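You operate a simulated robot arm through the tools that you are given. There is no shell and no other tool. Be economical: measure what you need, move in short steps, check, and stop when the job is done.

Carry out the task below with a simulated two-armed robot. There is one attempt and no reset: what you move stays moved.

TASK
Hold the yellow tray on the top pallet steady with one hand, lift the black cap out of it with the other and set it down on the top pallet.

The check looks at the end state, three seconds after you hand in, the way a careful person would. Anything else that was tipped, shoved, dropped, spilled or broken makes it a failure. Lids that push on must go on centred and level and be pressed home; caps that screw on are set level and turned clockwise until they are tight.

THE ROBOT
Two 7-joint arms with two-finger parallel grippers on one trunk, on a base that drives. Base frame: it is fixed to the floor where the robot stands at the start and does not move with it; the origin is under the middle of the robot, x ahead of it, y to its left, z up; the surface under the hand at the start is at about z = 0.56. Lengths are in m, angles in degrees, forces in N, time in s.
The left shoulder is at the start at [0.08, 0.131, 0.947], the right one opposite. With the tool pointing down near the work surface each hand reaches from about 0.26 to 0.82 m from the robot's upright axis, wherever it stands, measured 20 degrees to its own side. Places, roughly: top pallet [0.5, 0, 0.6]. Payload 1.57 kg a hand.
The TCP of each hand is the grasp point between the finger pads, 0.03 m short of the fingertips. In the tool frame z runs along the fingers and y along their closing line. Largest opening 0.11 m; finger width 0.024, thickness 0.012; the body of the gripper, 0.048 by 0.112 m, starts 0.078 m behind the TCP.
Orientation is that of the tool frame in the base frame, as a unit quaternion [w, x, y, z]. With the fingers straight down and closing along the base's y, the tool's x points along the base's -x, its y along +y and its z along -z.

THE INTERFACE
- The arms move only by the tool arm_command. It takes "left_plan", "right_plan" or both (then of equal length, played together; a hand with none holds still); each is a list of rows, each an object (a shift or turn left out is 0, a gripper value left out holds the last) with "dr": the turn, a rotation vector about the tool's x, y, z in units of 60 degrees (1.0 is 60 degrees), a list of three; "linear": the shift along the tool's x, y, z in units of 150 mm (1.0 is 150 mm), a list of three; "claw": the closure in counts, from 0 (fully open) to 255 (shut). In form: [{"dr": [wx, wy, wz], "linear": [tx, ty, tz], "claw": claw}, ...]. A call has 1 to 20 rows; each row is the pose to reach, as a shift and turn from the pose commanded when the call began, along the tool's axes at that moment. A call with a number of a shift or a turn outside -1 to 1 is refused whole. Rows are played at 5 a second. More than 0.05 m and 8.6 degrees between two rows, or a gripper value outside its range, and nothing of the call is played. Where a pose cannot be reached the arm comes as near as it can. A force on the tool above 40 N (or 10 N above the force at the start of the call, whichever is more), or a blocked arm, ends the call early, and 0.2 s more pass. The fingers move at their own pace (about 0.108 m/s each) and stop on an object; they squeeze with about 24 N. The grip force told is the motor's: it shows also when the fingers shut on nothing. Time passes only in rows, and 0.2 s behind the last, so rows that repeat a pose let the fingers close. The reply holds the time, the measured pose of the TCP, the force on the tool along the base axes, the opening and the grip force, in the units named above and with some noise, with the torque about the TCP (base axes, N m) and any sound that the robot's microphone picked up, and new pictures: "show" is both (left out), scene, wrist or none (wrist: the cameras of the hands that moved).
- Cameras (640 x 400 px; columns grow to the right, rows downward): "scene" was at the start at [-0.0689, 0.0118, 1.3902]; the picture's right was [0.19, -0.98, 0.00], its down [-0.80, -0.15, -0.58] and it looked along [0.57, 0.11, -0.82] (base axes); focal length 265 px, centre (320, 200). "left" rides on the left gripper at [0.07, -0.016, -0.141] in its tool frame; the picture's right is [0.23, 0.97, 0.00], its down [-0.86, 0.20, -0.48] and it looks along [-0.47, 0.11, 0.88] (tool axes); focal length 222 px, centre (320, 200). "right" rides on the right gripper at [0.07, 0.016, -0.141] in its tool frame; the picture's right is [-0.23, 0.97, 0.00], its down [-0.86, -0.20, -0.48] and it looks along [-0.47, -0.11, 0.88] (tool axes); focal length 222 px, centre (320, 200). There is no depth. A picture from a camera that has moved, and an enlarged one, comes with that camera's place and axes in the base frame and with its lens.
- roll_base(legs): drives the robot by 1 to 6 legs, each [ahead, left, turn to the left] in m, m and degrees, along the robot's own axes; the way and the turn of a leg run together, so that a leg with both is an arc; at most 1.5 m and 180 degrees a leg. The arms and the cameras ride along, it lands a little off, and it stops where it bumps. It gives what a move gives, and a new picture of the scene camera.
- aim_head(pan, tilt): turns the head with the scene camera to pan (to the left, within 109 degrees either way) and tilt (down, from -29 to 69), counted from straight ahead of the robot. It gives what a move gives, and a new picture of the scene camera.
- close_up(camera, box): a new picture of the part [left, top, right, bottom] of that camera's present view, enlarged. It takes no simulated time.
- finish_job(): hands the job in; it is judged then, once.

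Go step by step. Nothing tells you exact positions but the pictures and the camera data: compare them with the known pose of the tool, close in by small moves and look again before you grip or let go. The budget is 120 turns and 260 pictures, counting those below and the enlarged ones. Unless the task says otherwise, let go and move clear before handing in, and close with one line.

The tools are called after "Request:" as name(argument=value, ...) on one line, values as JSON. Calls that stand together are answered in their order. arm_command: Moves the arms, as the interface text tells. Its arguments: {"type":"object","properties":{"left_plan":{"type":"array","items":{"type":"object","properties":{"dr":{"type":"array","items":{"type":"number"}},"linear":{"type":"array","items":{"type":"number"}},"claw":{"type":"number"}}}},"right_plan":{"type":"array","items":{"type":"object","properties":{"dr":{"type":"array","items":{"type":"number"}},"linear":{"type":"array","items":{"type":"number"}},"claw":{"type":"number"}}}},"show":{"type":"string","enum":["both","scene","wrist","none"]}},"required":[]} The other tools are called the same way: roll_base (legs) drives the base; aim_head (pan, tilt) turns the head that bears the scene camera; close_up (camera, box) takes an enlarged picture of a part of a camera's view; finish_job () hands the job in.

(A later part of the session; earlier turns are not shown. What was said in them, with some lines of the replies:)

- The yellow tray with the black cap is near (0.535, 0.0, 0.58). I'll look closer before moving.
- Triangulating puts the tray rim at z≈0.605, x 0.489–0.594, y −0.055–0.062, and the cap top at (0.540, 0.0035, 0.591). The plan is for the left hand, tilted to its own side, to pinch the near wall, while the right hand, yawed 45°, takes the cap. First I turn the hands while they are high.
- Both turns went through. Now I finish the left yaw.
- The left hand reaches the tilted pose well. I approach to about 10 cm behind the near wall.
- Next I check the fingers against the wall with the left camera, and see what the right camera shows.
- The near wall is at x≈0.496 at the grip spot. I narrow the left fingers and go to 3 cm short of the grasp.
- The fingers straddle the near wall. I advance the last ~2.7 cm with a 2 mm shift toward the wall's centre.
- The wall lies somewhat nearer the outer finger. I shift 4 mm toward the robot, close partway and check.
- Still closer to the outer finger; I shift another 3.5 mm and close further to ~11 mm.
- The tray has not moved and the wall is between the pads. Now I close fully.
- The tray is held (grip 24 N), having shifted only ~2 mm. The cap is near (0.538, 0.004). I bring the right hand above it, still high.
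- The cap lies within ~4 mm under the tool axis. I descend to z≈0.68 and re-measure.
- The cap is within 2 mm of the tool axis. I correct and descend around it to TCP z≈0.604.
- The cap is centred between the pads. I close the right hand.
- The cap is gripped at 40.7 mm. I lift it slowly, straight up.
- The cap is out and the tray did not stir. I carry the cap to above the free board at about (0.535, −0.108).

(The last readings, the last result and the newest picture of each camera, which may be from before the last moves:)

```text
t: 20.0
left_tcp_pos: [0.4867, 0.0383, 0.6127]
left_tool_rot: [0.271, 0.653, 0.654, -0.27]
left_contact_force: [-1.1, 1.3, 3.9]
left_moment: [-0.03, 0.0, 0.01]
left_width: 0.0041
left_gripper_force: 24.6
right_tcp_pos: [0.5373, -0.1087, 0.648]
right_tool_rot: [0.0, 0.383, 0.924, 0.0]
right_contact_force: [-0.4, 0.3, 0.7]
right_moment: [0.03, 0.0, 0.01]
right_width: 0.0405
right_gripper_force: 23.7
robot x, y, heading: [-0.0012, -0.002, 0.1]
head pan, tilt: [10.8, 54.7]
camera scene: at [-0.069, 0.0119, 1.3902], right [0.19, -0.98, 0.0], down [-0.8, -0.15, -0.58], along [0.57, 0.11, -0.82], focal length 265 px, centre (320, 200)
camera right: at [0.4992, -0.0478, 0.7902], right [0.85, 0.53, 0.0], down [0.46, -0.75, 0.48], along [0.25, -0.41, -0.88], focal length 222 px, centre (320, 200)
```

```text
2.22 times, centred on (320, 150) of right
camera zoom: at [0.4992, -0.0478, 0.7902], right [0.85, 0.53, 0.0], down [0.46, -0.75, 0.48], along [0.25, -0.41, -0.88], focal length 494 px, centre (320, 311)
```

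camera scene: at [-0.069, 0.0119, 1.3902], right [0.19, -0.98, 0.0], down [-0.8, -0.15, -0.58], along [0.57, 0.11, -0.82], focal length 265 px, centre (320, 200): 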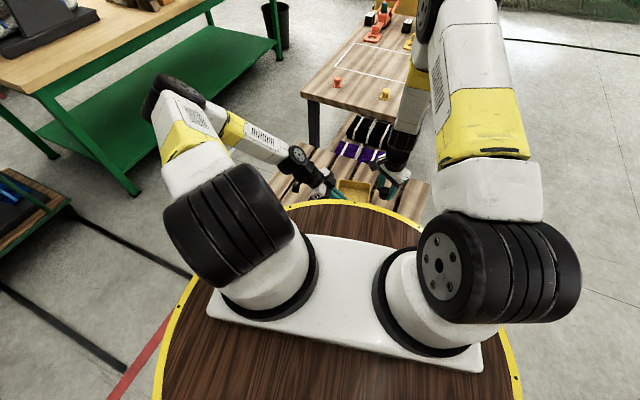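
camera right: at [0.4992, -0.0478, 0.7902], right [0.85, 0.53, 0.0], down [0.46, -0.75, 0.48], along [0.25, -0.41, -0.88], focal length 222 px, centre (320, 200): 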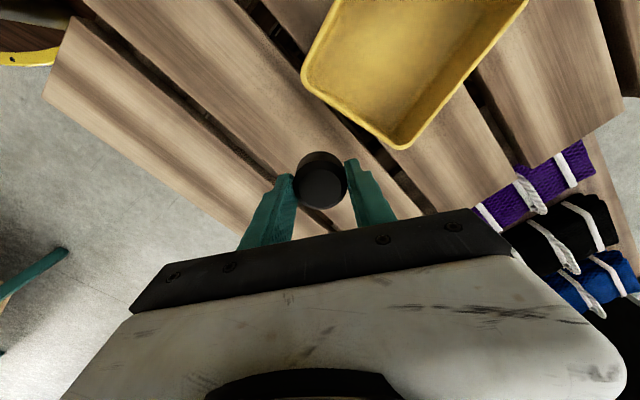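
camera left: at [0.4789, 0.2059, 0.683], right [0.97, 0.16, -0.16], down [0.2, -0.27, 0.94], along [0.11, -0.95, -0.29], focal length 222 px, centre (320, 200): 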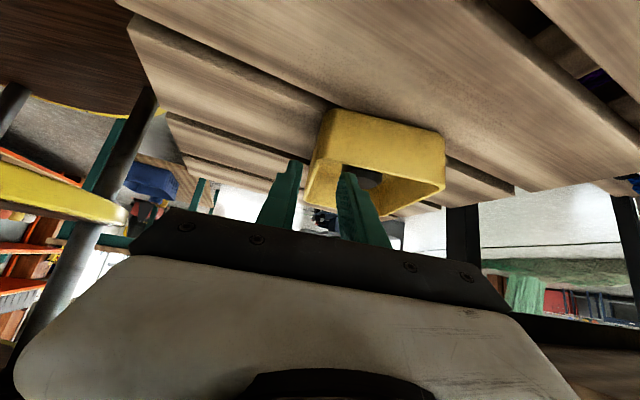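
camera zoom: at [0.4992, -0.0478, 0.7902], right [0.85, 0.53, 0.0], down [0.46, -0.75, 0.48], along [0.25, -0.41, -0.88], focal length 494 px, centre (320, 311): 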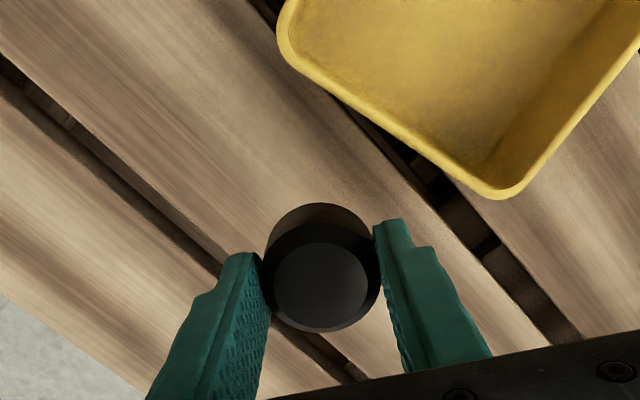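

The landing point is centred on the board. I lower to ~4 mm above it, then creep down watching force.

Request:
arm_command(right_plan=[{"linear": [0, 0, 0.1]}, {"linear": [0, 0, 0.2]}, {"linear": [0, 0, 0.27]}, {"linear": [0, 0, 0.3]}, {"linear": [0, 0, 0.3]}], show="none")

Request:
arm_command(right_plan=[{"linear": [0, 0, 0.007]}, {"linear": [0, 0, 0.014]}, {"linear": [0, 0, 0.014]}], show="none")

Request:
close_up(camera="right", box=[220, 60, 420, 240])

Request:
close_up(camera="scene", box=[340, 140, 430, 210])

```text
t: 21.2
left_tcp_pos: [0.4866, 0.0398, 0.6131]
left_tool_rot: [0.271, 0.653, 0.653, -0.271]
left_contact_force: [-1.7, 0.9, 3.4]
left_moment: [0.06, 0.02, 0.02]
left_width: 0.0037
left_gripper_force: 23.9
right_tcp_pos: [0.5377, -0.1062, 0.6012]
right_tool_rot: [0.001, 0.383, 0.924, 0.0]
right_contact_force: [0.0, 0.8, -0.8]
right_moment: [0.03, -0.01, -0.01]
right_width: 0.0408
right_gripper_force: 24.2
robot x, y, heading: [0.0001, -0.0033, 0.2]
head pan, tilt: [10.8, 54.7]
```

```text
t: 22.0
left_tcp_pos: [0.4857, 0.0377, 0.612]
left_tool_rot: [0.27, 0.653, 0.653, -0.27]
left_contact_force: [-0.8, 0.7, 3.4]
left_moment: [0.07, 0.04, 0.03]
left_width: 0.0035
left_gripper_force: 24.3
right_tcp_pos: [0.5364, -0.1088, 0.6002]
right_tool_rot: [0.001, 0.383, 0.924, 0.001]
right_contact_force: [0.0, 0.5, 0.0]
right_moment: [0.05, 0.03, -0.01]
right_width: 0.0408
right_gripper_force: 24.0
robot x, y, heading: [0.0012, 0.0038, 0.3]
head pan, tilt: [10.8, 54.7]
```

```text
2.22 times, centred on (320, 150) of right
camera zoom: at [0.4984, -0.0476, 0.7423], right [0.85, 0.53, 0.0], down [0.46, -0.75, 0.48], along [0.25, -0.41, -0.88], focal length 494 px, centre (320, 311)
```

zoom: 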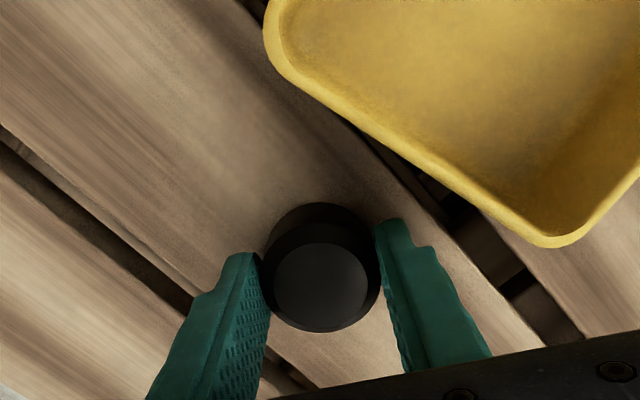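

```text
5.71 times, centred on (385, 175) of scene
camera zoom: at [-0.0689, 0.0118, 1.3902], right [0.19, -0.98, 0.0], down [-0.8, -0.15, -0.58], along [0.57, 0.11, -0.82], focal length 1515 px, centre (-51, 343)
```

zoom: 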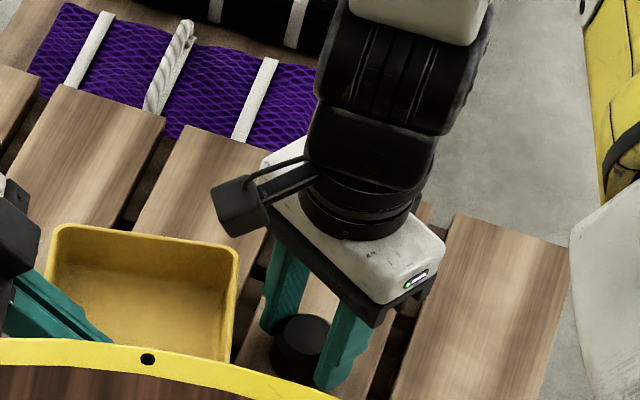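

No contact yet; I creep on in 1 mm steps.

Request:
arm_command(right_plan=[{"linear": [0, 0, 0.007]}, {"linear": [0, 0, 0.007]}], show="none")

Request:
arm_command(right_plan=[{"linear": [0, 0, 0.007]}, {"linear": [0, 0, 0.007]}], show="none")

```text
t: 22.6
left_tcp_pos: [0.4864, 0.0384, 0.6127]
left_tool_rot: [0.271, 0.653, 0.653, -0.271]
left_contact_force: [-0.3, 0.9, 2.5]
left_moment: [-0.01, 0.01, 0.01]
left_width: 0.0035
left_gripper_force: 24.0
right_tcp_pos: [0.5361, -0.1092, 0.6004]
right_tool_rot: [0.001, 0.383, 0.924, 0.0]
right_contact_force: [0.6, -0.8, -0.5]
right_moment: [-0.02, -0.03, 0.0]
right_width: 0.041
right_gripper_force: 24.1
robot x, y, heading: [-0.0014, 0.0005, -0.1]
head pan, tilt: [10.8, 54.7]
```

```text
t: 23.2
left_tcp_pos: [0.4864, 0.039, 0.612]
left_tool_rot: [0.271, 0.654, 0.653, -0.27]
left_contact_force: [-0.2, -0.1, 2.8]
left_moment: [-0.01, 0.02, 0.0]
left_width: 0.0037
left_gripper_force: 23.6
right_tcp_pos: [0.5362, -0.1098, 0.5983]
right_tool_rot: [0.001, 0.383, 0.924, 0.0]
right_contact_force: [-0.4, 0.2, 0.0]
right_moment: [-0.05, -0.03, -0.03]
right_width: 0.041
right_gripper_force: 23.7
robot x, y, heading: [-0.0016, -0.0002, -0.1]
head pan, tilt: [10.8, 54.7]
```

Request:
arm_command(right_plan=[{"linear": [0, 0, 0.007]}, {"linear": [0, 0, 0.007]}], show="none")

Request:
arm_command(right_plan=[{"linear": [0, 0, 0.007]}, {"linear": [0, 0, 0.007]}], show="none")

Request:
close_up(camera="right", box=[260, 110, 380, 210])

```text
t: 23.8
left_tcp_pos: [0.4858, 0.0382, 0.6117]
left_tool_rot: [0.27, 0.653, 0.653, -0.271]
left_contact_force: [-0.3, -0.4, -0.7]
left_moment: [-0.06, 0.01, 0.02]
left_width: 0.0036
left_gripper_force: 24.6
right_tcp_pos: [0.5372, -0.1089, 0.5988]
right_tool_rot: [0.0, 0.383, 0.924, 0.0]
right_contact_force: [-6.5, 0.4, 18.7]
right_moment: [-0.02, 0.2, 0.01]
right_width: 0.041
right_gripper_force: 24.3
robot x, y, heading: [-0.0016, 0.0002, -0.0]
head pan, tilt: [10.8, 54.7]
```

```text
t: 24.4
left_tcp_pos: [0.4863, 0.0393, 0.6123]
left_tool_rot: [0.271, 0.653, 0.653, -0.272]
left_contact_force: [0.0, 0.0, -0.8]
left_moment: [0.11, 0.03, 0.02]
left_width: 0.0038
left_gripper_force: 24.5
right_tcp_pos: [0.5366, -0.1079, 0.5974]
right_tool_rot: [0.0, 0.383, 0.924, 0.0]
right_contact_force: [-2.5, 1.6, 18.1]
right_moment: [-0.02, 0.11, -0.02]
right_width: 0.0409
right_gripper_force: 24.4
robot x, y, heading: [-0.0021, 0.002, 0.1]
head pan, tilt: [10.8, 54.7]
```

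```text
4.00 times, centred on (320, 160) of right
camera zoom: at [0.4986, -0.0482, 0.7382], right [0.85, 0.53, 0.0], down [0.46, -0.75, 0.48], along [0.25, -0.41, -0.88], focal length 888 px, centre (320, 360)
```

zoom: 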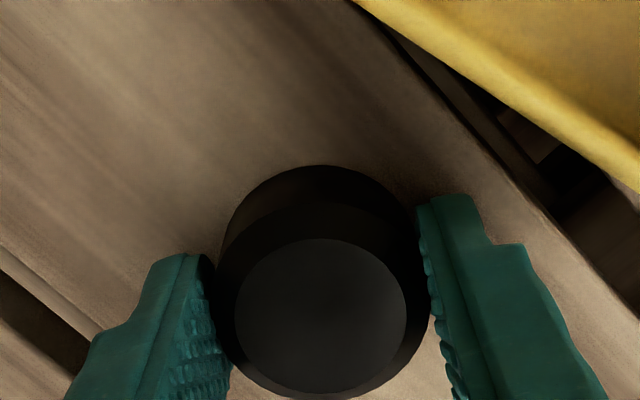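

The cap is firmly in contact with the board. I ease up 1 mm and open the fingers gently to ~6 cm.

Request:
arm_command(right_plan=[{"linear": [0, 0, -0.007]}, {"linear": [0, 0, -0.007], "claw": 150}, {"linear": [0, 0, -0.007], "claw": 120}, {"linear": [0, 0, -0.007], "claw": 116}], show="none")

Request:
close_up(camera="right", box=[220, 60, 420, 240])

```text
t: 25.4
left_tcp_pos: [0.4871, 0.0392, 0.6125]
left_tool_rot: [0.271, 0.654, 0.653, -0.271]
left_contact_force: [-1.6, 0.2, 1.0]
left_moment: [0.07, -0.02, 0.0]
left_width: 0.0038
left_gripper_force: 23.2
right_tcp_pos: [0.5358, -0.1097, 0.5964]
right_tool_rot: [0.0, 0.383, 0.924, -0.001]
right_contact_force: [0.1, -0.3, 0.0]
right_moment: [0.02, 0.0, -0.02]
right_width: 0.06
right_gripper_force: 0.1
robot x, y, heading: [0.0008, 0.0002, 0.1]
head pan, tilt: [10.8, 54.7]
```

```text
2.22 times, centred on (320, 150) of right
camera zoom: at [0.4985, -0.0487, 0.7388], right [0.85, 0.53, 0.0], down [0.46, -0.75, 0.48], along [0.25, -0.41, -0.88], focal length 494 px, centre (320, 311)
```

zoom: 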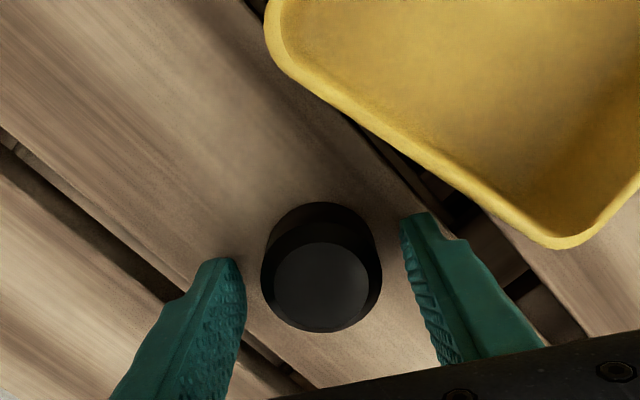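

The cap stands level and free. I raise the right hand straight up, then open the left to ~2.5 cm.

Request:
arm_command(right_plan=[{"linear": [0, 0, -0.15]}, {"linear": [0, 0, -0.35]}, {"linear": [0, 0, -0.6]}, {"linear": [0, 0, -0.85]}, {"linear": [0, 0, -1.0]}], show="none")

Request:
arm_command(left_plan=[{"claw": 230}, {"claw": 205}, {"claw": 195}, {"claw": 195}], show="none")

Request:
close_up(camera="left", box=[220, 60, 460, 260])

Request:
close_up(camera="right", box=[200, 0, 500, 200])

```text
t: 26.6
left_tcp_pos: [0.4861, 0.0391, 0.6129]
left_tool_rot: [0.27, 0.653, 0.653, -0.27]
left_contact_force: [-0.7, 0.8, 2.0]
left_moment: [-0.09, -0.04, 0.01]
left_width: 0.0038
left_gripper_force: 23.7
right_tcp_pos: [0.5332, -0.1093, 0.7479]
right_tool_rot: [0.0, 0.383, 0.924, 0.0]
right_contact_force: [-0.3, 0.1, -0.3]
right_moment: [0.02, 0.0, -0.02]
right_width: 0.06
right_gripper_force: 0.0
robot x, y, heading: [0.0003, 0.0014, 0.0]
head pan, tilt: [10.8, 54.7]
```

```text
t: 27.6
left_tcp_pos: [0.486, 0.0392, 0.6128]
left_tool_rot: [0.271, 0.653, 0.654, -0.27]
left_contact_force: [0.0, 0.4, 0.2]
left_moment: [-0.04, -0.01, -0.02]
left_width: 0.026
left_gripper_force: 0.0
right_tcp_pos: [0.5353, -0.1086, 0.7471]
right_tool_rot: [0.0, 0.383, 0.924, 0.0]
right_contact_force: [0.4, -0.5, -0.1]
right_moment: [-0.01, 0.01, 0.0]
right_width: 0.0597
right_gripper_force: 0.1
robot x, y, heading: [0.0005, -0.0005, -0.0]
head pan, tilt: [10.8, 54.7]
```

```text
2.00 times, centred on (340, 160) of left
camera zoom: at [0.4706, 0.1877, 0.6643], right [0.97, 0.16, -0.16], down [0.2, -0.27, 0.94], along [0.11, -0.95, -0.29], focal length 444 px, centre (280, 280)
```

zoom: 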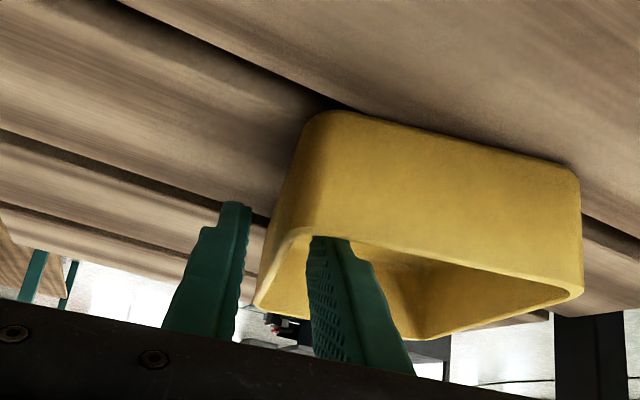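

```text
2.00 times, centred on (350, 100) of right
camera zoom: at [0.496, -0.0483, 0.8883], right [0.85, 0.53, 0.0], down [0.46, -0.75, 0.48], along [0.25, -0.41, -0.88], focal length 444 px, centre (260, 400)
```

zoom: 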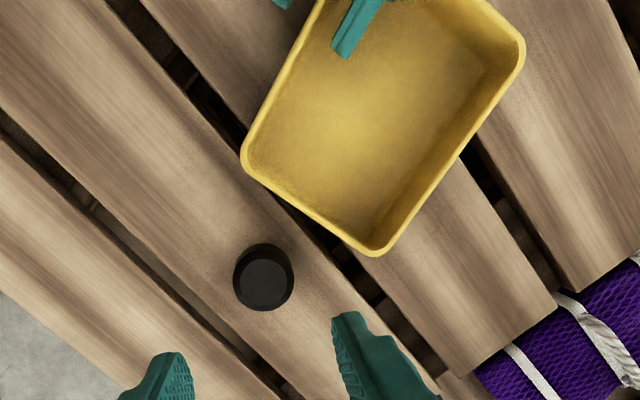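

The tray is free and the cap stands on its board. I withdraw the left hand along its own axis.

Request:
arm_command(left_plan=[{"linear": [0, 0, -0.1]}, {"linear": [0, 0, -0.25]}, {"linear": [0, 0, -0.45]}, {"linear": [0, 0, -0.7]}, {"linear": [0, 0, -1.0]}, {"linear": [0, 0, -1.0]}], show="wrist")

Request:
close_up(camera="scene", box=[280, 100, 430, 220])

Request:
close_up(camera="right", box=[200, 0, 500, 200])

```text
t: 29.0
left_tcp_pos: [0.4836, 0.1419, 0.7216]
left_tool_rot: [0.271, 0.653, 0.654, -0.27]
left_contact_force: [-0.4, 0.0, -0.6]
left_moment: [0.01, 0.03, 0.03]
left_width: 0.0258
left_gripper_force: 0.0
right_tcp_pos: [0.5337, -0.1099, 0.747]
right_tool_rot: [0.0, 0.383, 0.924, 0.0]
right_contact_force: [0.4, 0.0, -0.3]
right_moment: [0.0, -0.01, -0.03]
right_width: 0.0597
right_gripper_force: 0.1
robot x, y, heading: [0.0012, -0.002, -0.1]
head pan, tilt: [10.8, 54.7]
camera left: at [0.4683, 0.2911, 0.7734], right [0.97, 0.16, -0.16], down [0.2, -0.27, 0.94], along [0.11, -0.95, -0.29], focal length 222 px, centre (320, 200)
```

left: 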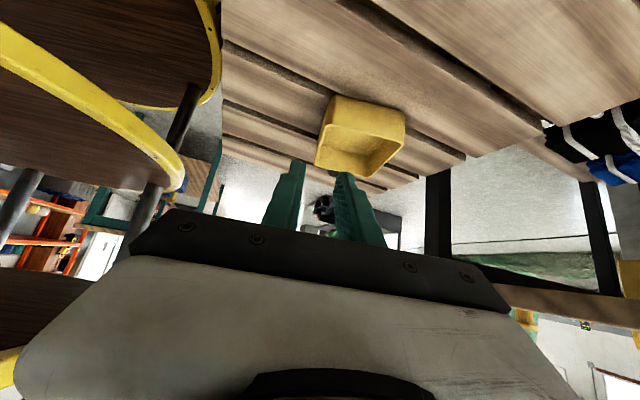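

```text
3.33 times, centred on (355, 160) of scene
camera zoom: at [-0.0688, 0.0118, 1.3902], right [0.19, -0.98, 0.0], down [-0.8, -0.15, -0.58], along [0.57, 0.11, -0.82], focal length 884 px, centre (203, 333)
```

zoom: 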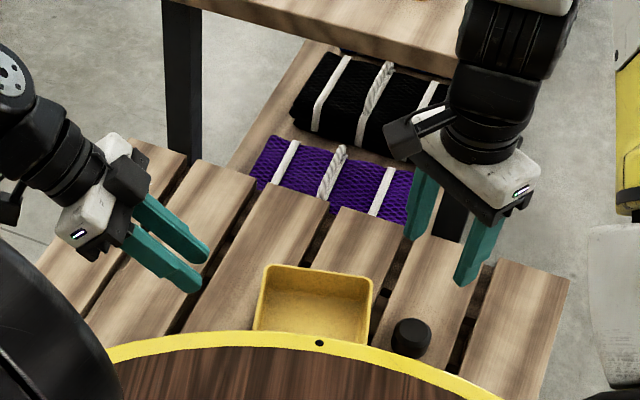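

```text
2.00 times, centred on (350, 100) of right
camera zoom: at [0.4961, -0.0482, 0.8883], right [0.85, 0.53, 0.0], down [0.46, -0.75, 0.48], along [0.25, -0.41, -0.88], focal length 444 px, centre (260, 400)
```

zoom: 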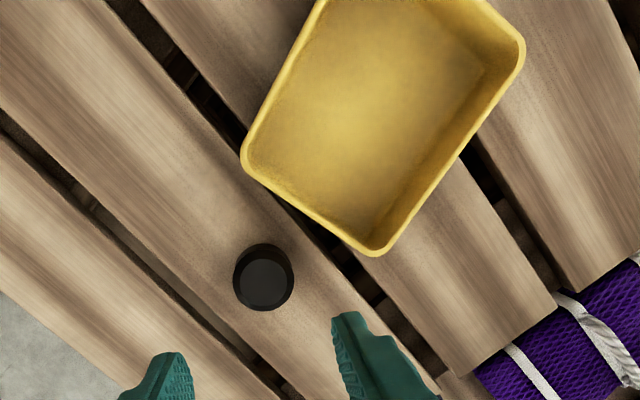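

The cap stands on the pallet board, the tray is upright in its place, and both hands are clear. I hand in.

Request:
finish_job()

```text
The job is handed in.
```

The black cap is out of the yellow tray and standing level on the top pallet. I held the tray with the left hand throughout; it shifted about 2 mm when I gripped it and is still upright.
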